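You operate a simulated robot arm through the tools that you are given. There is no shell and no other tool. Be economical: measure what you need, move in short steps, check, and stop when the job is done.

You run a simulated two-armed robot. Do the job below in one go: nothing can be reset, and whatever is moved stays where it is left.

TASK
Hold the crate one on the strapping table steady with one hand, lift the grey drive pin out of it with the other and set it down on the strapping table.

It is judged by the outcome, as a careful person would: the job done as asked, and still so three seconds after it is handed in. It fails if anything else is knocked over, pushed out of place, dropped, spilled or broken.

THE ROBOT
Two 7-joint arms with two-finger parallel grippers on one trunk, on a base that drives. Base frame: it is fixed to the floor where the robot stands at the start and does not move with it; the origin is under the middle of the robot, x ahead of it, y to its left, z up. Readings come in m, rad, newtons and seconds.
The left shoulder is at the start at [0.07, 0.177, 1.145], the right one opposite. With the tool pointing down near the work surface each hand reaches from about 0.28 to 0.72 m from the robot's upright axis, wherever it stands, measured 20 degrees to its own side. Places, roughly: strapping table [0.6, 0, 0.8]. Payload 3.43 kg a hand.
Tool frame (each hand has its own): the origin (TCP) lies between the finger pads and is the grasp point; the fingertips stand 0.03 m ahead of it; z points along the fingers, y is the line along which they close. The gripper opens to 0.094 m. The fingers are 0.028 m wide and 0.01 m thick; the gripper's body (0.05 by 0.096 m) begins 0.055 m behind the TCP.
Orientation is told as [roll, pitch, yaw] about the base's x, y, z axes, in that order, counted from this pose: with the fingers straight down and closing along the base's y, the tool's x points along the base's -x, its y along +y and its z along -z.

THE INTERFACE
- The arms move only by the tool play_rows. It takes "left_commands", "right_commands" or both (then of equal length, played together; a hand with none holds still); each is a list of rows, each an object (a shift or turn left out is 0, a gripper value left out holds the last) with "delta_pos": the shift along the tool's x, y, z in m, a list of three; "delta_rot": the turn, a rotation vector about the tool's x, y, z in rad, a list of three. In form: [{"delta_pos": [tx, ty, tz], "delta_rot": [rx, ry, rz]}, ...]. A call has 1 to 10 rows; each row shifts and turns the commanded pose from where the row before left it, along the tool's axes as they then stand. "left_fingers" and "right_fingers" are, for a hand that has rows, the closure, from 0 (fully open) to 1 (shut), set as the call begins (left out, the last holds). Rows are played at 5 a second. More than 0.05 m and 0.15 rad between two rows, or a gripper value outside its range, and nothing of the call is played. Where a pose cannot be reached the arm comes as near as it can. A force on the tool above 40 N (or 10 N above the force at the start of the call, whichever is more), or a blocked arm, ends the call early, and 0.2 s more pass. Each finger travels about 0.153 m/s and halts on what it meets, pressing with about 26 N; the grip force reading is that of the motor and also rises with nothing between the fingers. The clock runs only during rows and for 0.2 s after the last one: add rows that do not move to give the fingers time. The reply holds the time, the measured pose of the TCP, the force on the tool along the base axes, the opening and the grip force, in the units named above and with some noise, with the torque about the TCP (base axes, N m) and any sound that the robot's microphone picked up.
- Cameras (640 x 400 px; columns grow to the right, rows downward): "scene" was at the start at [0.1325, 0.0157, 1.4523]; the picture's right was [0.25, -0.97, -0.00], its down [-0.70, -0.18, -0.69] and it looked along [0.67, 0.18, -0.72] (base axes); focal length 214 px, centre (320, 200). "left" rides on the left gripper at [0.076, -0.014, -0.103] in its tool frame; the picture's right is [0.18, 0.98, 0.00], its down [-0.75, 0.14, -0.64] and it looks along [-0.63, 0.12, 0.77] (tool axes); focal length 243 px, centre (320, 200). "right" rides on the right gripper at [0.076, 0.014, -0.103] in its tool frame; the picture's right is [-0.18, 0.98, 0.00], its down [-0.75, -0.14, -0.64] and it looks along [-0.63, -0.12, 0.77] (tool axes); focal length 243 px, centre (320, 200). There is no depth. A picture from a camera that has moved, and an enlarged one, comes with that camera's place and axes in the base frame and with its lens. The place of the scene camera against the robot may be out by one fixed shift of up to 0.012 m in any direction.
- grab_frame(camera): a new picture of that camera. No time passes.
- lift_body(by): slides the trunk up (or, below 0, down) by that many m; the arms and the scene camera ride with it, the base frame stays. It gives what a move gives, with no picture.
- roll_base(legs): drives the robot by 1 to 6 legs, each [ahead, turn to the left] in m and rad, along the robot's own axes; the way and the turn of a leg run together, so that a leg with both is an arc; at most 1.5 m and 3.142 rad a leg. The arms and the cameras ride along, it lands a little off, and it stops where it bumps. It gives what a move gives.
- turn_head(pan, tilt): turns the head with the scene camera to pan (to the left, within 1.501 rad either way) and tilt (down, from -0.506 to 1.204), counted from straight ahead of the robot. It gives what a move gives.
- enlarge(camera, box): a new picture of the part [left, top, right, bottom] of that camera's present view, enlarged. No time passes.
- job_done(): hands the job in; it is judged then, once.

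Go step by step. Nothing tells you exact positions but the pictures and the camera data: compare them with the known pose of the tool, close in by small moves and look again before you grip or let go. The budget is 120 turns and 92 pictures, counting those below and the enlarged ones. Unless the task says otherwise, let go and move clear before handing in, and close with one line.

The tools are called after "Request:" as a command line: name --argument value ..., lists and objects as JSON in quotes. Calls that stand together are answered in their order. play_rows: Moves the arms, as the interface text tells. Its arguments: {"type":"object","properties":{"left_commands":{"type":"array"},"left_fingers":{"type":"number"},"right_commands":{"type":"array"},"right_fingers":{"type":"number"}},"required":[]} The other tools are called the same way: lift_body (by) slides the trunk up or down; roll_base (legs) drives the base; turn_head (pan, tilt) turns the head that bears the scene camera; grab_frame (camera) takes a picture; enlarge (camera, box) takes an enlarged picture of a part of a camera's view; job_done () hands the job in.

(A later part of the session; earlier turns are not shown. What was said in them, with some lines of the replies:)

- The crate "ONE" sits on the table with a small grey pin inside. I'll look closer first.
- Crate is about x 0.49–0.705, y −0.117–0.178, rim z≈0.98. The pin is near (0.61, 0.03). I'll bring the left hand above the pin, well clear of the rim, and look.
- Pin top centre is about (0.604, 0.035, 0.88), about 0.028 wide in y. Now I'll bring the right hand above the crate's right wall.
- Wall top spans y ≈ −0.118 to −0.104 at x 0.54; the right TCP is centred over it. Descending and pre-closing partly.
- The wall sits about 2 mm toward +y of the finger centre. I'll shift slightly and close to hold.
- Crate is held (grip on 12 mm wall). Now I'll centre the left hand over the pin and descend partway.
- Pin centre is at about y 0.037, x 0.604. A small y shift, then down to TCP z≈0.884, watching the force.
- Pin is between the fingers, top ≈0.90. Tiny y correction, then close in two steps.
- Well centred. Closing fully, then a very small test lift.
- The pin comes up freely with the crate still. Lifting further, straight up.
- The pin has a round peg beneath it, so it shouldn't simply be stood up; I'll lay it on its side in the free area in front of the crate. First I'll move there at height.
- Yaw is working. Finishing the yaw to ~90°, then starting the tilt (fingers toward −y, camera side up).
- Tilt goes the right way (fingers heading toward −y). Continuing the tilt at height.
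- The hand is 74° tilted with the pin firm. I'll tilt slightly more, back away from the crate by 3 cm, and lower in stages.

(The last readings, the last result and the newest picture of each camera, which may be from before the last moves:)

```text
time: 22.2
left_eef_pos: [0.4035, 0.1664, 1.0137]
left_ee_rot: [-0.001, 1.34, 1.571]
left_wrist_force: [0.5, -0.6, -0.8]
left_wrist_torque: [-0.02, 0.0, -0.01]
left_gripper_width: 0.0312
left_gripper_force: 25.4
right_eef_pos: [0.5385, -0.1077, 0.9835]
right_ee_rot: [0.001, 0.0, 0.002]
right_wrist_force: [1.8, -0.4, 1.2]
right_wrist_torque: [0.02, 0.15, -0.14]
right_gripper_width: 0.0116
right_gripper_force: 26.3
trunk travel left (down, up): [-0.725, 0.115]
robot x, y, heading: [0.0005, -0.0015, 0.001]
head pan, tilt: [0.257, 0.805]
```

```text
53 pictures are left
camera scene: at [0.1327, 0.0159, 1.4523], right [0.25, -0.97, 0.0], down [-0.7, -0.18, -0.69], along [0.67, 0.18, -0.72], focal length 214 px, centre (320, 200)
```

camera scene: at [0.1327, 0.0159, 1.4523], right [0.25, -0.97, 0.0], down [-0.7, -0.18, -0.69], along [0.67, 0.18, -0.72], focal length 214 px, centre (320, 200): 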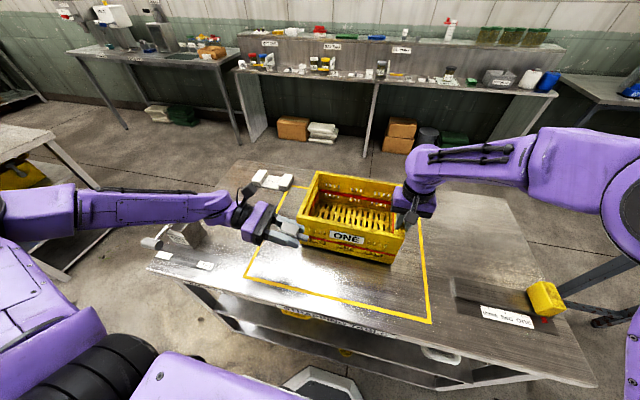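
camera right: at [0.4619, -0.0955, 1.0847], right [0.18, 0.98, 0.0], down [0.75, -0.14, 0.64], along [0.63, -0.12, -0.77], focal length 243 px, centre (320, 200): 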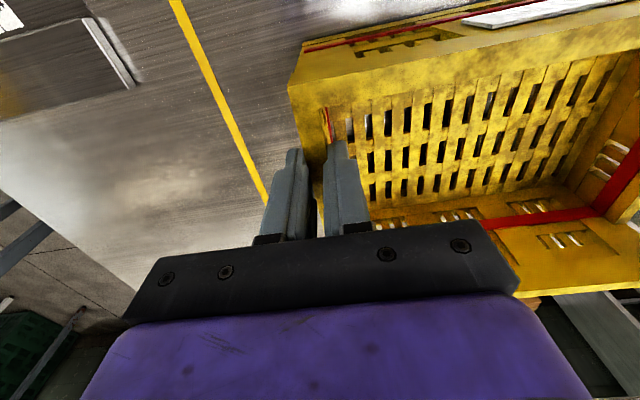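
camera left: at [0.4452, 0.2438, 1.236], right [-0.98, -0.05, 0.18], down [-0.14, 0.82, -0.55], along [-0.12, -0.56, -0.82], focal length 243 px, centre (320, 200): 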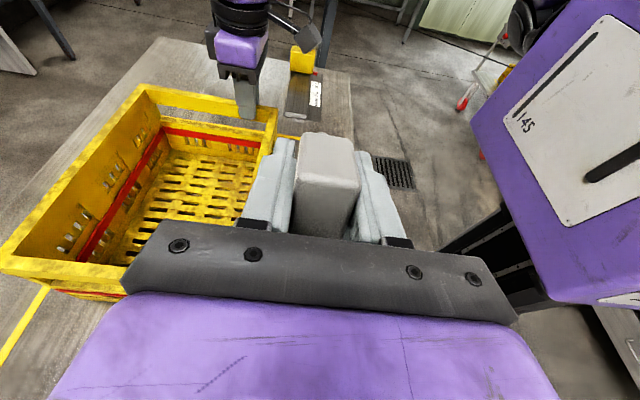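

Request:
play_rows --left_commands '[{"delta_pos": [0.007, 0, 0.03]}, {"delta_pos": [0.007, 0, 0.03]}, {"delta_pos": [-0.039, 0, 0.009]}, {"delta_pos": [-0.029, 0, 0.007]}, {}]'

Request:
enlarge --camera "scene" --box '[100, 160, 340, 310]'

Request:
grab_frame --camera "left"

```text
time: 23.4
left_eef_pos: [0.4029, 0.1048, 0.9448]
left_ee_rot: [-0.002, 1.339, 1.57]
left_wrist_force: [0.7, 1.0, 0.4]
left_wrist_torque: [-0.02, 0.0, -0.01]
left_gripper_width: 0.0313
left_gripper_force: 25.3
right_eef_pos: [0.5388, -0.1088, 0.9823]
right_ee_rot: [0.003, -0.004, 0.003]
right_wrist_force: [0.2, 0.5, 0.5]
right_wrist_torque: [0.03, 0.22, 0.0]
right_gripper_width: 0.0117
right_gripper_force: 25.6
trunk travel left (down, up): [-0.725, 0.115]
robot x, y, heading: [0.002, -0.001, -0.0]
head pan, tilt: [0.257, 0.805]
```

```text
2.67 times, centred on (220, 235) of scene
camera zoom: at [0.1327, 0.016, 1.4523], right [0.25, -0.97, 0.0], down [-0.7, -0.18, -0.69], along [0.67, 0.18, -0.72], focal length 572 px, centre (587, 107)
```

zoom: 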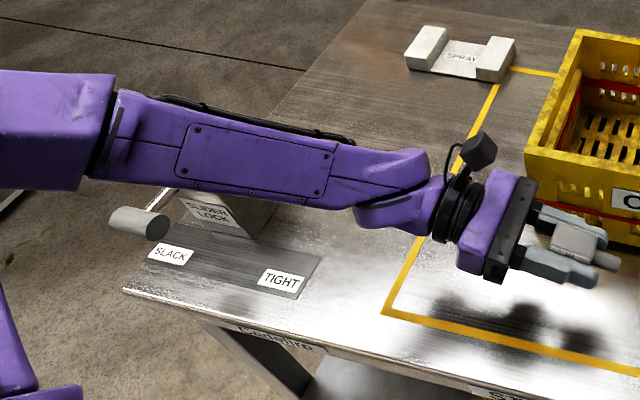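

```text
51 pictures are left
camera left: at [0.4159, 0.1876, 1.0418], right [-0.98, -0.04, 0.18], down [-0.14, 0.8, -0.59], along [-0.12, -0.6, -0.79], focal length 243 px, centre (320, 200)
```

left: 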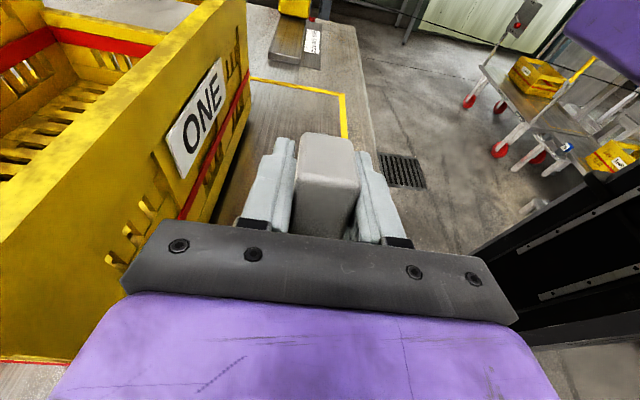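

There's a slider-lock lever under the forearm, so I'll shift right a little more and lower with checks.

Request:
play_rows --left_commands '[{"delta_pos": [0.007, 0, 0.03]}, {"delta_pos": [-0.024, 0, 0.0055]}, {"delta_pos": [-0.024, 0, 0.0055]}, {}]'

Request:
enlarge --camera "scene" --box '[100, 160, 340, 310]'

```text
time: 24.4
left_eef_pos: [0.4034, 0.0755, 0.8929]
left_ee_rot: [0.0, 1.341, 1.573]
left_wrist_force: [0.3, 0.1, -0.4]
left_wrist_torque: [0.0, -0.02, 0.03]
left_gripper_width: 0.0312
left_gripper_force: 25.9
right_eef_pos: [0.5379, -0.1086, 0.9826]
right_ee_rot: [0.002, -0.002, 0.002]
right_wrist_force: [-0.2, 0.0, 0.1]
right_wrist_torque: [-0.02, 0.07, -0.01]
right_gripper_width: 0.0117
right_gripper_force: 25.8
trunk travel left (down, up): [-0.725, 0.115]
robot x, y, heading: [0.004, 0.0006, -0.0]
head pan, tilt: [0.257, 0.805]
```

```text
2.67 times, centred on (220, 235) of scene
camera zoom: at [0.1326, 0.0159, 1.4523], right [0.25, -0.97, 0.0], down [-0.7, -0.18, -0.69], along [0.67, 0.18, -0.72], focal length 572 px, centre (587, 107)
```

zoom: 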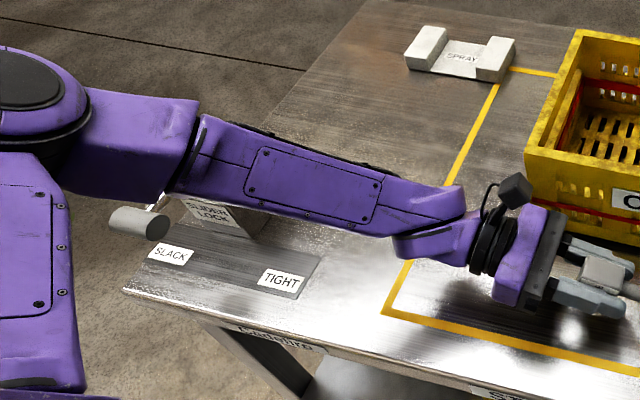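

The elbow has moved clear of the lever. Lowering further, then in fine steps until contact.

Request:
play_rows --left_commands '[{"delta_pos": [-0.0195, 0, 0.0045]}, {"delta_pos": [-0.0145, 0, 0.0034]}, {}]'

Request:
enlarge --camera "scene" --box '[240, 180, 400, 280]'

Request:
enlarge --camera "scene" --box '[100, 160, 340, 310]'

Request:
grab_frame --camera "right"

```text
time: 25.2
left_eef_pos: [0.4029, 0.0755, 0.8599]
left_ee_rot: [-0.002, 1.34, 1.571]
left_wrist_force: [-1.0, -0.1, -0.2]
left_wrist_torque: [0.03, 0.02, -0.03]
left_gripper_width: 0.0313
left_gripper_force: 26.5
right_eef_pos: [0.5371, -0.1076, 0.983]
right_ee_rot: [0.002, 0.001, 0.001]
right_wrist_force: [-0.2, 0.6, -0.5]
right_wrist_torque: [-0.02, -0.01, -0.03]
right_gripper_width: 0.0116
right_gripper_force: 25.5
trunk travel left (down, up): [-0.725, 0.115]
robot x, y, heading: [0.0024, 0.0014, 0.0]
head pan, tilt: [0.257, 0.805]
```

```text
4.00 times, centred on (320, 230) of scene
camera zoom: at [0.1325, 0.0159, 1.4523], right [0.25, -0.97, 0.0], down [-0.7, -0.18, -0.69], along [0.67, 0.18, -0.72], focal length 858 px, centre (320, 80)
```

zoom: 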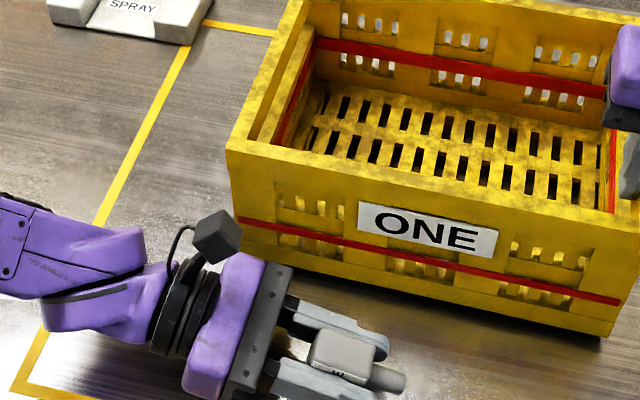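

```text
2.67 times, centred on (220, 235) of scene
camera zoom: at [0.1325, 0.0159, 1.4523], right [0.25, -0.97, 0.0], down [-0.7, -0.18, -0.69], along [0.67, 0.18, -0.72], focal length 572 px, centre (587, 107)
```

zoom: 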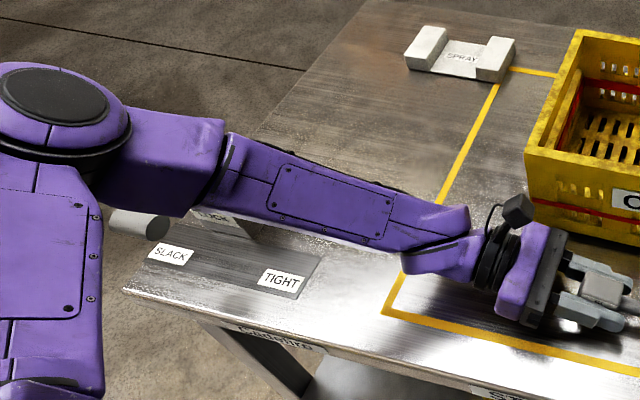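

```text
47 pictures are left
camera right: at [0.462, -0.0953, 1.0847], right [0.18, 0.98, 0.0], down [0.75, -0.14, 0.64], along [0.63, -0.12, -0.77], focal length 243 px, centre (320, 200)
```

right: 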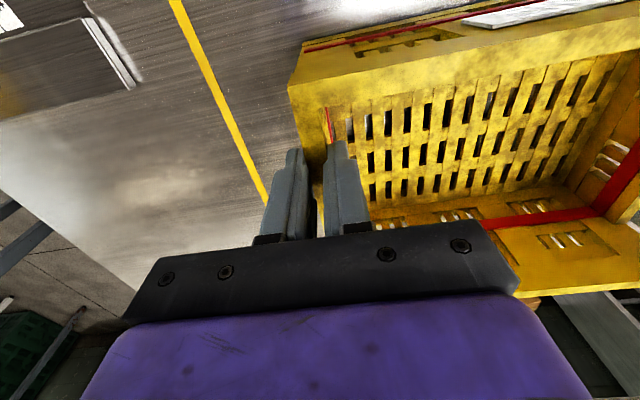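

Clear everywhere. Now fine steps down.

Request:
play_rows --left_commands '[{"delta_pos": [-0.004, 0, 0.0009]}, {"delta_pos": [-0.004, 0, 0.0009]}, {}]'

Request:
play_rows --left_commands '[{"delta_pos": [-0.003, 0, 0.0007]}, {}]'

Request:
play_rows --left_commands '[{"delta_pos": [-0.002, 0, 0.0005]}, {}]'

```text
time: 26.0
left_eef_pos: [0.4026, 0.0771, 0.8507]
left_ee_rot: [0.0, 1.34, 1.573]
left_wrist_force: [-0.5, 0.7, 0.1]
left_wrist_torque: [-0.01, -0.01, -0.02]
left_gripper_width: 0.0315
left_gripper_force: 26.2
right_eef_pos: [0.5372, -0.1079, 0.9829]
right_ee_rot: [0.002, 0.001, 0.002]
right_wrist_force: [-0.4, 0.0, -0.3]
right_wrist_torque: [-0.04, 0.04, -0.05]
right_gripper_width: 0.0116
right_gripper_force: 26.1
trunk travel left (down, up): [-0.725, 0.115]
robot x, y, heading: [0.0002, -0.0015, -0.001]
head pan, tilt: [0.257, 0.805]
```

```text
time: 26.8
left_eef_pos: [0.4037, 0.0748, 0.8528]
left_ee_rot: [-0.03, 1.348, 1.543]
left_wrist_force: [-5.0, 5.7, 17.7]
left_wrist_torque: [1.46, 0.44, 0.23]
left_gripper_width: 0.0313
left_gripper_force: 27.0
right_eef_pos: [0.5356, -0.1074, 0.9824]
right_ee_rot: [0.001, 0.0, 0.003]
right_wrist_force: [-0.4, 0.0, -0.4]
right_wrist_torque: [-0.04, 0.19, -0.14]
right_gripper_width: 0.0116
right_gripper_force: 25.6
trunk travel left (down, up): [-0.725, 0.115]
robot x, y, heading: [-0.0007, -0.001, 0.003]
head pan, tilt: [0.257, 0.805]
stopped in row 2 (left hand): the force on the tool passed its limit (the readings are from after the stop); the commanded pose is now the measured one
```

```text
time: 27.3
left_eef_pos: [0.4031, 0.0755, 0.8525]
left_ee_rot: [-0.045, 1.353, 1.531]
left_wrist_force: [-8.7, 6.0, 20.7]
left_wrist_torque: [1.67, 0.58, 0.45]
left_gripper_width: 0.0316
left_gripper_force: 25.8
right_eef_pos: [0.5365, -0.1075, 0.9831]
right_ee_rot: [0.001, 0.001, 0.005]
right_wrist_force: [0.5, 0.5, 0.6]
right_wrist_torque: [-0.11, 0.01, -0.06]
right_gripper_width: 0.0117
right_gripper_force: 26.2
trunk travel left (down, up): [-0.725, 0.115]
robot x, y, heading: [0.0011, -0.0012, 0.006]
head pan, tilt: [0.257, 0.805]
stopped in row 2 (left hand): the force on the tool passed its limit (the readings are from after the stop); the commanded pose is now the measured one
```

Contact is behind the TCP (torque says ~8 cm back): the gripper body touched, not the pin. Raise slightly and look.

Request:
play_rows --left_commands '[{"delta_pos": [0.005, 0, -0.001]}, {}]'

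Request:
enlarge --camera "scene" --box '[280, 225, 360, 285]'

Request:
grab_frame --camera "left"

```text
time: 27.9
left_eef_pos: [0.4059, 0.0751, 0.8542]
left_ee_rot: [-0.036, 1.345, 1.54]
left_wrist_force: [-0.2, -0.2, -0.5]
left_wrist_torque: [-0.01, 0.02, 0.0]
left_gripper_width: 0.0316
left_gripper_force: 25.8
right_eef_pos: [0.538, -0.1077, 0.9828]
right_ee_rot: [0.0, -0.003, 0.002]
right_wrist_force: [1.1, -0.3, 3.7]
right_wrist_torque: [-0.08, -0.3, 0.14]
right_gripper_width: 0.0118
right_gripper_force: 26.3
trunk travel left (down, up): [-0.725, 0.115]
robot x, y, heading: [0.0002, 0.0018, 0.001]
head pan, tilt: [0.257, 0.805]
```

```text
6.67 times, centred on (320, 255) of scene
camera zoom: at [0.1317, 0.0162, 1.4523], right [0.25, -0.97, 0.0], down [-0.7, -0.18, -0.69], along [0.67, 0.18, -0.72], focal length 1430 px, centre (320, -167)
```

zoom: 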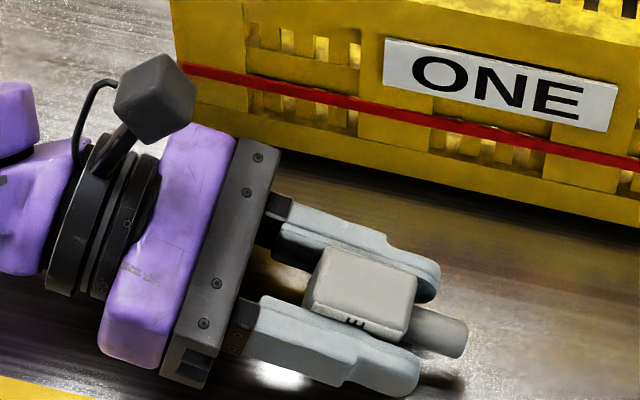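

```text
45 pictures are left
camera left: at [0.4179, 0.1576, 0.9522], right [-0.98, -0.04, 0.17], down [-0.14, 0.79, -0.59], along [-0.11, -0.61, -0.79], focal length 243 px, centre (320, 200)
```

left: 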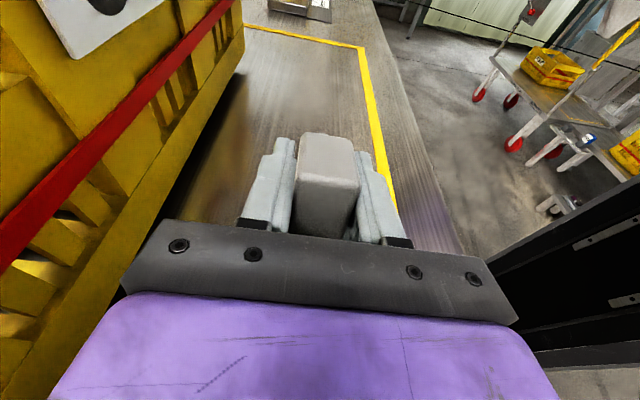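

The wrist is thicker than assumed, so I'll raise, reduce the tilt by 0.15 rad, and lower again in small steps.

Request:
play_rows --left_commands '[{"delta_pos": [0.0146, 0, -0.0034]}, {"delta_rot": [0, -0.15, 0]}, {"delta_pos": [-0.0093, 0, 0.0037]}, {}]'

Request:
play_rows --left_commands '[{"delta_pos": [-0.0028, 0, 0.0011]}, {}]'

```text
time: 28.9
left_eef_pos: [0.4053, 0.0739, 0.8599]
left_ee_rot: [-0.023, 1.194, 1.552]
left_wrist_force: [0.4, 0.2, -0.2]
left_wrist_torque: [0.0, -0.02, 0.01]
left_gripper_width: 0.0317
left_gripper_force: 25.9
right_eef_pos: [0.5371, -0.1074, 0.9833]
right_ee_rot: [0.0, 0.0, 0.003]
right_wrist_force: [1.8, -0.7, 6.2]
right_wrist_torque: [-0.03, -0.29, 0.1]
right_gripper_width: 0.0117
right_gripper_force: 25.8
trunk travel left (down, up): [-0.725, 0.115]
robot x, y, heading: [-0.0002, -0.0021, 0.002]
head pan, tilt: [0.257, 0.805]
```

```text
time: 29.5
left_eef_pos: [0.4052, 0.0737, 0.8568]
left_ee_rot: [-0.022, 1.197, 1.554]
left_wrist_force: [0.5, 0.3, -1.0]
left_wrist_torque: [-0.02, -0.03, 0.02]
left_gripper_width: 0.0316
left_gripper_force: 25.8
right_eef_pos: [0.5369, -0.1086, 0.9826]
right_ee_rot: [0.002, 0.001, 0.003]
right_wrist_force: [1.6, -0.7, 7.5]
right_wrist_torque: [0.02, -0.15, 0.07]
right_gripper_width: 0.0115
right_gripper_force: 25.7
trunk travel left (down, up): [-0.725, 0.115]
robot x, y, heading: [0.0026, 0.0018, 0.007]
head pan, tilt: [0.257, 0.805]
```

Request:
play_rows --left_commands '[{"delta_pos": [-0.0023, 0, 0.0009]}, {}]'

Request:
play_rows --left_commands '[{"delta_pos": [-0.0019, 0, 0.0007]}, {}]'

```text
time: 30.1
left_eef_pos: [0.4048, 0.0747, 0.8547]
left_ee_rot: [-0.022, 1.196, 1.554]
left_wrist_force: [-0.1, -0.2, -0.6]
left_wrist_torque: [-0.02, -0.01, 0.01]
left_gripper_width: 0.0315
left_gripper_force: 26.2
right_eef_pos: [0.5379, -0.108, 0.9829]
right_ee_rot: [0.0, -0.001, 0.002]
right_wrist_force: [1.9, -0.6, 8.9]
right_wrist_torque: [-0.05, -0.07, 0.03]
right_gripper_width: 0.0117
right_gripper_force: 26.2
trunk travel left (down, up): [-0.725, 0.115]
robot x, y, heading: [-0.002, 0.0015, 0.001]
head pan, tilt: [0.257, 0.805]
```

```text
time: 30.7
left_eef_pos: [0.4049, 0.0758, 0.8521]
left_ee_rot: [-0.021, 1.195, 1.554]
left_wrist_force: [0.0, 0.6, -0.3]
left_wrist_torque: [0.0, -0.03, 0.01]
left_gripper_width: 0.0315
left_gripper_force: 25.9
right_eef_pos: [0.5374, -0.1059, 0.9829]
right_ee_rot: [0.001, -0.002, 0.003]
right_wrist_force: [2.1, -1.1, 9.0]
right_wrist_torque: [-0.03, -0.09, 0.01]
right_gripper_width: 0.0119
right_gripper_force: 26.3
trunk travel left (down, up): [-0.725, 0.115]
robot x, y, heading: [-0.0006, -0.0015, 0.003]
head pan, tilt: [0.257, 0.805]
```

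Request:
grab_frame --camera "right"

Request:
grab_frame --camera "scene"

Request:
enlarge --camera "scene" --box '[280, 225, 360, 285]'

```text
44 pictures are left
camera right: at [0.4612, -0.0945, 1.0847], right [0.18, 0.98, 0.0], down [0.75, -0.14, 0.64], along [0.63, -0.12, -0.77], focal length 243 px, centre (320, 200)
```

right: 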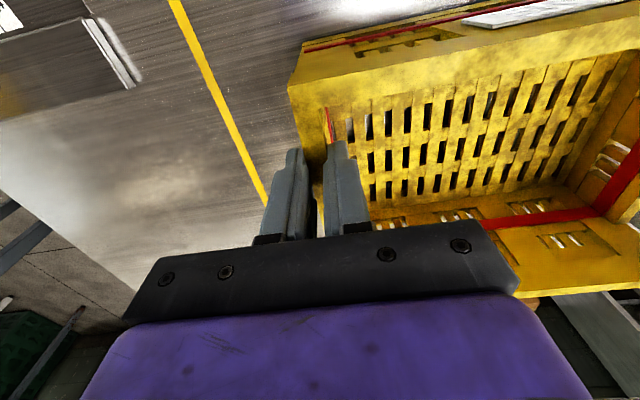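

```text
43 pictures are left
camera scene: at [0.1316, 0.0162, 1.4524], right [0.26, -0.97, 0.0], down [-0.7, -0.18, -0.69], along [0.67, 0.18, -0.72], focal length 214 px, centre (320, 200)
```

scene: 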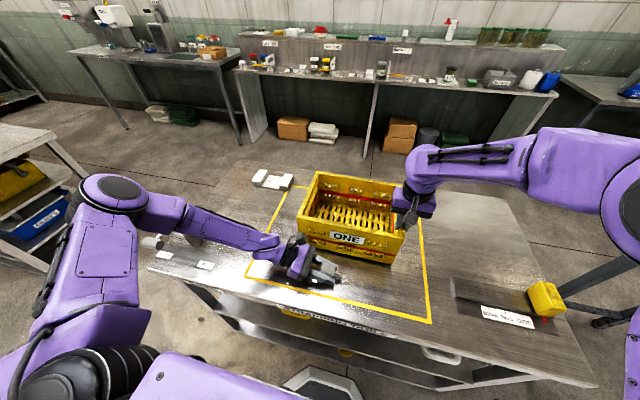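

```text
6.67 times, centred on (320, 255) of scene
camera zoom: at [0.1316, 0.0162, 1.4524], right [0.26, -0.97, 0.0], down [-0.7, -0.18, -0.69], along [0.67, 0.18, -0.72], focal length 1430 px, centre (320, -167)
```

zoom: 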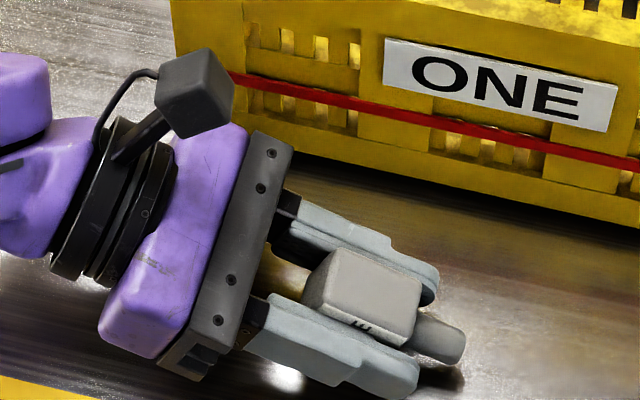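

Everything is still in place and only small forces show. Continuing small steps.

Request:
play_rows --left_commands '[{"delta_pos": [-0.0019, 0, 0.0007]}, {}]'

Request:
play_rows --left_commands '[{"delta_pos": [-0.0014, 0, 0.0005]}, {}]'

```text
time: 31.3
left_eef_pos: [0.406, 0.0747, 0.85]
left_ee_rot: [-0.022, 1.198, 1.554]
left_wrist_force: [-0.2, 0.4, -1.0]
left_wrist_torque: [-0.01, -0.02, -0.02]
left_gripper_width: 0.0316
left_gripper_force: 26.1
right_eef_pos: [0.5376, -0.1069, 0.9825]
right_ee_rot: [-0.001, -0.001, 0.003]
right_wrist_force: [2.1, -1.0, 8.8]
right_wrist_torque: [-0.01, -0.1, 0.02]
right_gripper_width: 0.0116
right_gripper_force: 26.1
trunk travel left (down, up): [-0.725, 0.115]
robot x, y, heading: [0.0014, -0.0011, 0.003]
head pan, tilt: [0.257, 0.805]
```

```text
time: 31.9
left_eef_pos: [0.4046, 0.0763, 0.8496]
left_ee_rot: [-0.022, 1.197, 1.552]
left_wrist_force: [0.4, -0.5, 0.1]
left_wrist_torque: [0.02, 0.02, 0.01]
left_gripper_width: 0.0316
left_gripper_force: 25.8
right_eef_pos: [0.5367, -0.1076, 0.982]
right_ee_rot: [-0.001, 0.001, 0.003]
right_wrist_force: [2.1, -1.3, 8.7]
right_wrist_torque: [-0.04, -0.1, 0.04]
right_gripper_width: 0.0115
right_gripper_force: 26.1
trunk travel left (down, up): [-0.725, 0.115]
robot x, y, heading: [0.0014, 0.0015, 0.0]
head pan, tilt: [0.257, 0.805]
```

Request:
play_rows --left_commands '[{"delta_pos": [-0.0014, 0, 0.0005]}, {}]'

Request:
play_rows --left_commands '[{"delta_pos": [-0.0014, 0, 0.0005]}, {}]'

```text
time: 32.5
left_eef_pos: [0.4056, 0.075, 0.8469]
left_ee_rot: [-0.024, 1.198, 1.554]
left_wrist_force: [0.6, 0.3, -0.5]
left_wrist_torque: [-0.01, 0.02, 0.04]
left_gripper_width: 0.0316
left_gripper_force: 25.8
right_eef_pos: [0.5376, -0.1079, 0.983]
right_ee_rot: [-0.001, 0.0, 0.003]
right_wrist_force: [1.4, -1.3, 8.3]
right_wrist_torque: [-0.02, -0.07, 0.01]
right_gripper_width: 0.0118
right_gripper_force: 26.4
trunk travel left (down, up): [-0.725, 0.115]
robot x, y, heading: [0.0024, -0.0039, 0.003]
head pan, tilt: [0.257, 0.805]
```

```text
time: 33.1
left_eef_pos: [0.4055, 0.0759, 0.8453]
left_ee_rot: [-0.023, 1.196, 1.552]
left_wrist_force: [-0.3, 1.0, -0.2]
left_wrist_torque: [0.0, 0.02, 0.0]
left_gripper_width: 0.0314
left_gripper_force: 26.0
right_eef_pos: [0.5369, -0.1074, 0.9817]
right_ee_rot: [0.001, 0.0, 0.004]
right_wrist_force: [1.4, -0.3, 8.1]
right_wrist_torque: [-0.04, -0.08, 0.01]
right_gripper_width: 0.0119
right_gripper_force: 26.1
trunk travel left (down, up): [-0.725, 0.115]
robot x, y, heading: [-0.0017, 0.0013, 0.004]
head pan, tilt: [0.257, 0.805]
```

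Request:
play_rows --left_commands '[{"delta_pos": [-0.0014, 0, 0.0005]}, {}]'

Request:
play_rows --left_commands '[{"delta_pos": [-0.0014, 0, 0.0005]}, {}]'

Request:
enlarge --camera "scene" --box '[280, 225, 360, 285]'

```text
time: 33.7
left_eef_pos: [0.4051, 0.0752, 0.8452]
left_ee_rot: [-0.022, 1.196, 1.555]
left_wrist_force: [0.5, -0.8, -0.3]
left_wrist_torque: [0.02, -0.05, 0.02]
left_gripper_width: 0.0314
left_gripper_force: 25.4
right_eef_pos: [0.537, -0.1067, 0.9827]
right_ee_rot: [0.0, 0.0, 0.005]
right_wrist_force: [1.9, 0.1, 7.1]
right_wrist_torque: [-0.01, -0.05, -0.02]
right_gripper_width: 0.0118
right_gripper_force: 26.2
trunk travel left (down, up): [-0.725, 0.115]
robot x, y, heading: [0.0005, -0.0023, 0.002]
head pan, tilt: [0.257, 0.805]
```

```text
time: 34.3
left_eef_pos: [0.4063, 0.0752, 0.8438]
left_ee_rot: [-0.027, 1.198, 1.548]
left_wrist_force: [0.4, 3.3, 14.1]
left_wrist_torque: [-0.29, 0.28, -0.29]
left_gripper_width: 0.0315
left_gripper_force: 26.0
right_eef_pos: [0.5355, -0.1067, 0.9821]
right_ee_rot: [0.001, -0.001, 0.004]
right_wrist_force: [0.6, 0.0, 0.5]
right_wrist_torque: [-0.06, -0.46, -0.19]
right_gripper_width: 0.0117
right_gripper_force: 25.7
trunk travel left (down, up): [-0.725, 0.115]
robot x, y, heading: [0.002, 0.0006, 0.003]
head pan, tilt: [0.257, 0.805]
```

```text
6.67 times, centred on (320, 255) of scene
camera zoom: at [0.1308, 0.0165, 1.4526], right [0.26, -0.97, 0.0], down [-0.7, -0.18, -0.69], along [0.67, 0.18, -0.72], focal length 1430 px, centre (320, -167)
```

zoom: 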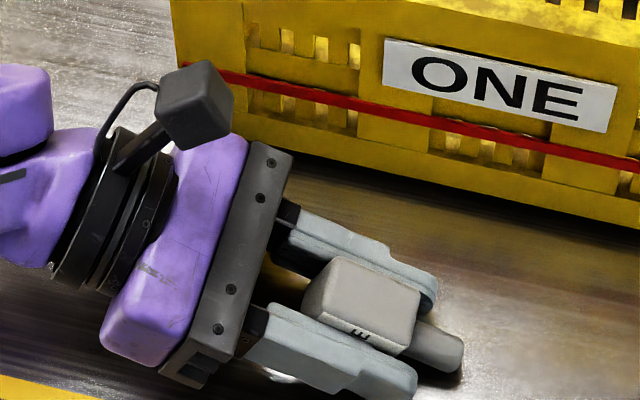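

The pin is now touching the table (contact just ahead of the TCP). Opening slightly so it settles between the fingers.

Request:
play_rows --left_commands '[{}, {}, {}]' --left_fingers 0.62

Request:
enlarge --camera "scene" --box '[280, 225, 360, 285]'

Request:
grab_frame --camera "left"

```text
time: 35.1
left_eef_pos: [0.4055, 0.0749, 0.8442]
left_ee_rot: [-0.028, 1.199, 1.552]
left_wrist_force: [6.2, 1.8, 26.3]
left_wrist_torque: [-0.51, 0.37, 0.35]
left_gripper_width: 0.0326
left_gripper_force: 0.1
right_eef_pos: [0.5361, -0.1062, 0.9834]
right_ee_rot: [0.0, 0.001, 0.005]
right_wrist_force: [-0.1, 0.6, -0.2]
right_wrist_torque: [-0.01, 0.01, 0.04]
right_gripper_width: 0.0116
right_gripper_force: 25.7
trunk travel left (down, up): [-0.725, 0.115]
robot x, y, heading: [0.0007, -0.0023, -0.001]
head pan, tilt: [0.257, 0.805]
```

```text
6.67 times, centred on (320, 255) of scene
camera zoom: at [0.1311, 0.0162, 1.4526], right [0.26, -0.97, 0.0], down [-0.7, -0.18, -0.69], along [0.67, 0.18, -0.72], focal length 1430 px, centre (320, -167)
```

zoom: 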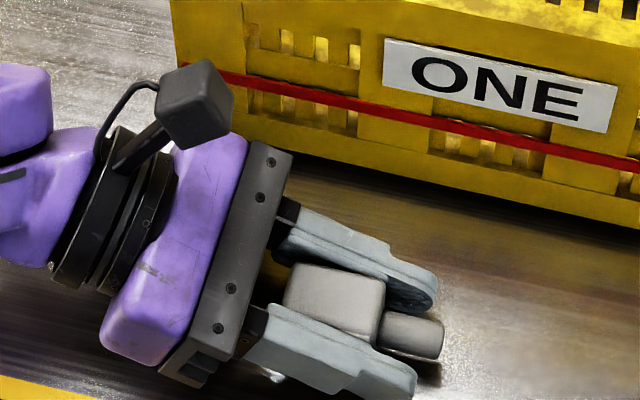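

```text
39 pictures are left
camera left: at [0.4181, 0.143, 0.9531], right [-0.98, -0.07, 0.16], down [-0.14, 0.87, -0.47], along [-0.11, -0.49, -0.87], focal length 243 px, centre (320, 200)
```

left: 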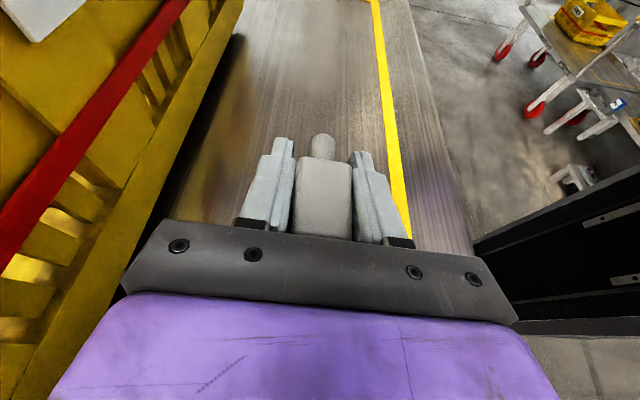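

The pin now lies flat between the fingers. Relieve the pressure slightly, open wider, and withdraw backwards along the fingers.

Request:
play_rows --left_commands '[{"delta_pos": [0.0025, 0, -0.001]}, {}]'

Request:
play_rows --left_commands '[{}, {}, {}]' --left_fingers 0.35

Request:
enlarge --camera "scene" --box '[280, 225, 360, 285]'

```text
time: 35.7
left_eef_pos: [0.4051, 0.0761, 0.844]
left_ee_rot: [-0.017, 1.193, 1.557]
left_wrist_force: [2.8, -1.2, 3.7]
left_wrist_torque: [-0.14, 0.05, 0.09]
left_gripper_width: 0.034
left_gripper_force: 0.1
right_eef_pos: [0.5369, -0.1063, 0.9835]
right_ee_rot: [0.001, 0.0, 0.003]
right_wrist_force: [-1.9, 1.2, 4.8]
right_wrist_torque: [0.06, 0.79, 0.02]
right_gripper_width: 0.0118
right_gripper_force: 25.7
trunk travel left (down, up): [-0.725, 0.115]
robot x, y, heading: [0.0014, -0.0, 0.002]
head pan, tilt: [0.257, 0.805]
```

```text
time: 36.5
left_eef_pos: [0.4053, 0.0764, 0.8457]
left_ee_rot: [-0.02, 1.196, 1.554]
left_wrist_force: [0.5, 0.0, -0.3]
left_wrist_torque: [0.0, 0.01, -0.02]
left_gripper_width: 0.0613
left_gripper_force: 0.0
right_eef_pos: [0.5376, -0.1066, 0.9832]
right_ee_rot: [0.0, 0.0, 0.003]
right_wrist_force: [-1.5, -2.0, 4.0]
right_wrist_torque: [-0.03, 0.04, 0.04]
right_gripper_width: 0.0116
right_gripper_force: 25.9
trunk travel left (down, up): [-0.725, 0.115]
robot x, y, heading: [-0.0002, -0.0017, 0.002]
head pan, tilt: [0.257, 0.805]
```

```text
6.67 times, centred on (320, 255) of scene
camera zoom: at [0.1314, 0.0159, 1.4524], right [0.26, -0.97, 0.0], down [-0.7, -0.18, -0.69], along [0.67, 0.18, -0.72], focal length 1430 px, centre (320, -167)
```

zoom: 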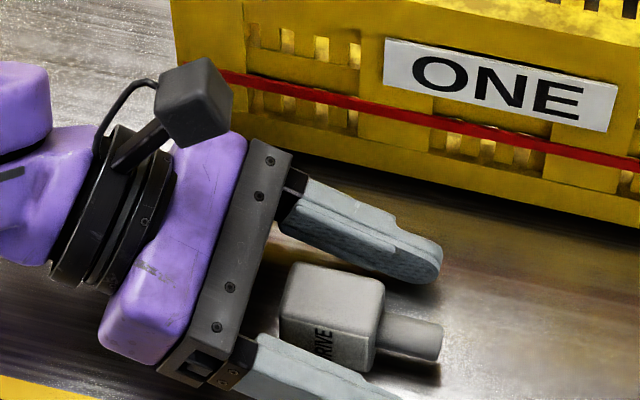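

Pin rests on the table with fingers clear of it. Withdrawing the left hand up and back, retracing the path.

Request:
play_rows --left_commands '[{"delta_pos": [0.0186, 0, -0.0073]}, {"delta_pos": [0.0279, 0, -0.011]}, {"delta_pos": [0.037, 0, -0.0146]}, {"delta_pos": [0.037, 0, -0.0146]}, {"delta_pos": [0.037, 0, -0.0146]}, {"delta_pos": [0.037, 0, -0.0146]}, {"delta_pos": [0.0, 0, -0.04]}, {"delta_pos": [0.0, 0, -0.04]}, {}]'

Request:
grab_frame --camera "scene"

Request:
grab_frame --camera "right"

```text
time: 38.5
left_eef_pos: [0.402, 0.1502, 1.0856]
left_ee_rot: [-0.02, 1.198, 1.553]
left_wrist_force: [-0.2, -0.5, -0.1]
left_wrist_torque: [0.03, 0.03, 0.02]
left_gripper_width: 0.0612
left_gripper_force: 0.1
right_eef_pos: [0.5382, -0.1074, 0.982]
right_ee_rot: [-0.002, -0.001, 0.005]
right_wrist_force: [-1.9, 0.0, 3.9]
right_wrist_torque: [0.06, -0.36, -0.03]
right_gripper_width: 0.0117
right_gripper_force: 26.1
trunk travel left (down, up): [-0.725, 0.115]
robot x, y, heading: [0.0019, 0.0021, 0.003]
head pan, tilt: [0.257, 0.805]
```

```text
37 pictures are left
camera scene: at [0.1314, 0.0162, 1.4524], right [0.26, -0.97, 0.0], down [-0.7, -0.18, -0.69], along [0.67, 0.18, -0.72], focal length 214 px, centre (320, 200)
```

scene: 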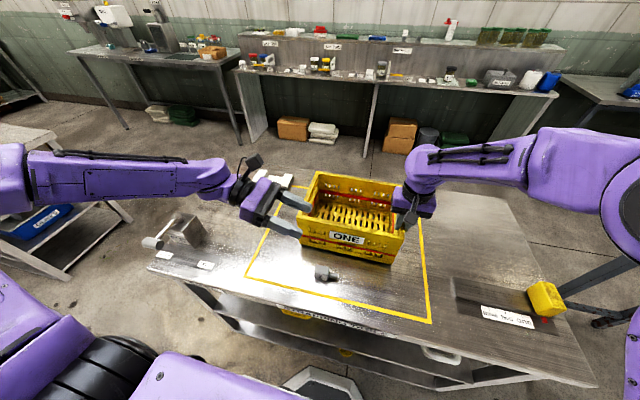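

```text
36 pictures are left
camera right: at [0.461, -0.0942, 1.0846], right [0.18, 0.98, 0.0], down [0.75, -0.14, 0.64], along [0.63, -0.11, -0.77], focal length 243 px, centre (320, 200)
```

right: 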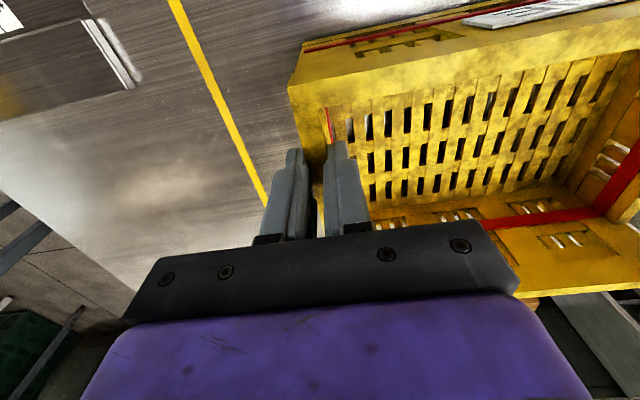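

Pin set down, lever and tray untouched. Now I'll release the crate gently and raise the right hand.

Request:
play_rows --right_commands '[{}, {}, {}]' --right_fingers 0.65

Request:
play_rows --right_commands '[{"delta_pos": [0, 0, -0.02]}, {"delta_pos": [0, 0, -0.03]}, {"delta_pos": [0, 0, -0.03]}, {"delta_pos": [0, 0, -0.02]}, {"delta_pos": [0.03, -0.02, 0]}, {"delta_pos": [0.03, -0.03, 0]}, {}]'

Request:
grab_frame --camera "scene"

Request:
enlarge --camera "scene" --box '[240, 160, 440, 320]'

```text
time: 39.3
left_eef_pos: [0.4017, 0.1506, 1.0836]
left_ee_rot: [-0.02, 1.197, 1.554]
left_wrist_force: [-0.3, 0.4, 0.4]
left_wrist_torque: [0.01, 0.02, 0.0]
left_gripper_width: 0.0611
left_gripper_force: 0.1
right_eef_pos: [0.5382, -0.1076, 0.9819]
right_ee_rot: [-0.001, 0.002, 0.003]
right_wrist_force: [-0.8, 0.1, -0.5]
right_wrist_torque: [-0.01, 0.01, -0.03]
right_gripper_width: 0.0329
right_gripper_force: 0.0
trunk travel left (down, up): [-0.725, 0.115]
robot x, y, heading: [-0.0011, -0.0039, -0.001]
head pan, tilt: [0.257, 0.805]
```

```text
time: 40.9
left_eef_pos: [0.4029, 0.149, 1.0848]
left_ee_rot: [-0.018, 1.197, 1.559]
left_wrist_force: [1.0, 0.8, 0.6]
left_wrist_torque: [0.01, -0.01, 0.03]
left_gripper_width: 0.0609
left_gripper_force: 0.1
right_eef_pos: [0.4776, -0.1584, 1.0814]
right_ee_rot: [-0.001, 0.0, 0.002]
right_wrist_force: [0.3, 0.1, -0.5]
right_wrist_torque: [0.0, 0.0, 0.02]
right_gripper_width: 0.0331
right_gripper_force: 0.1
trunk travel left (down, up): [-0.725, 0.115]
robot x, y, heading: [0.0004, 0.0009, 0.003]
head pan, tilt: [0.257, 0.805]
```

```text
35 pictures are left
camera scene: at [0.1339, 0.0173, 1.4521], right [0.26, -0.97, 0.0], down [-0.7, -0.18, -0.69], along [0.67, 0.18, -0.72], focal length 214 px, centre (320, 200)
```

scene: 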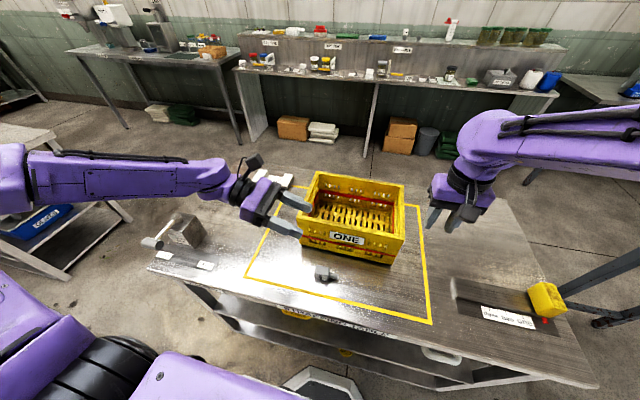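

```text
2.50 times, centred on (340, 240) of scene
camera zoom: at [0.1339, 0.0173, 1.4521], right [0.26, -0.97, 0.0], down [-0.7, -0.18, -0.69], along [0.67, 0.18, -0.72], focal length 536 px, centre (270, 100)
```

zoom: 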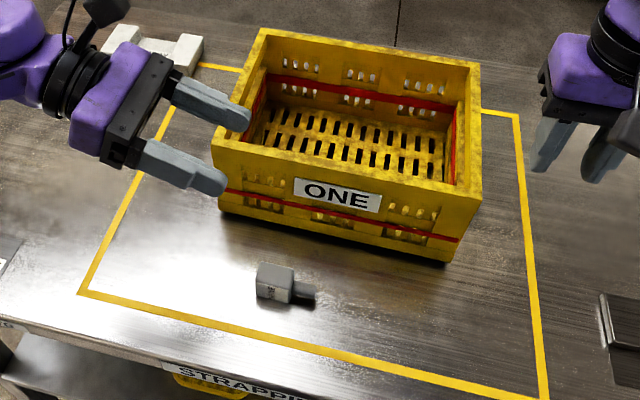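

The crate stands where it was, the pin lies at rest on the table, and both hands are clear. Handing in.

Request:
job_done

```text
The job is handed in.
```

The drive pin is out of crate one and lying on its side on the strapping table, in front of the crate. I held the crate with the right hand until the pin was down, and the pictures show it where it started. While I was setting the pin down, the left wrist briefly pressed on the bare table at about 20 N. Nothing else appears to have moved.
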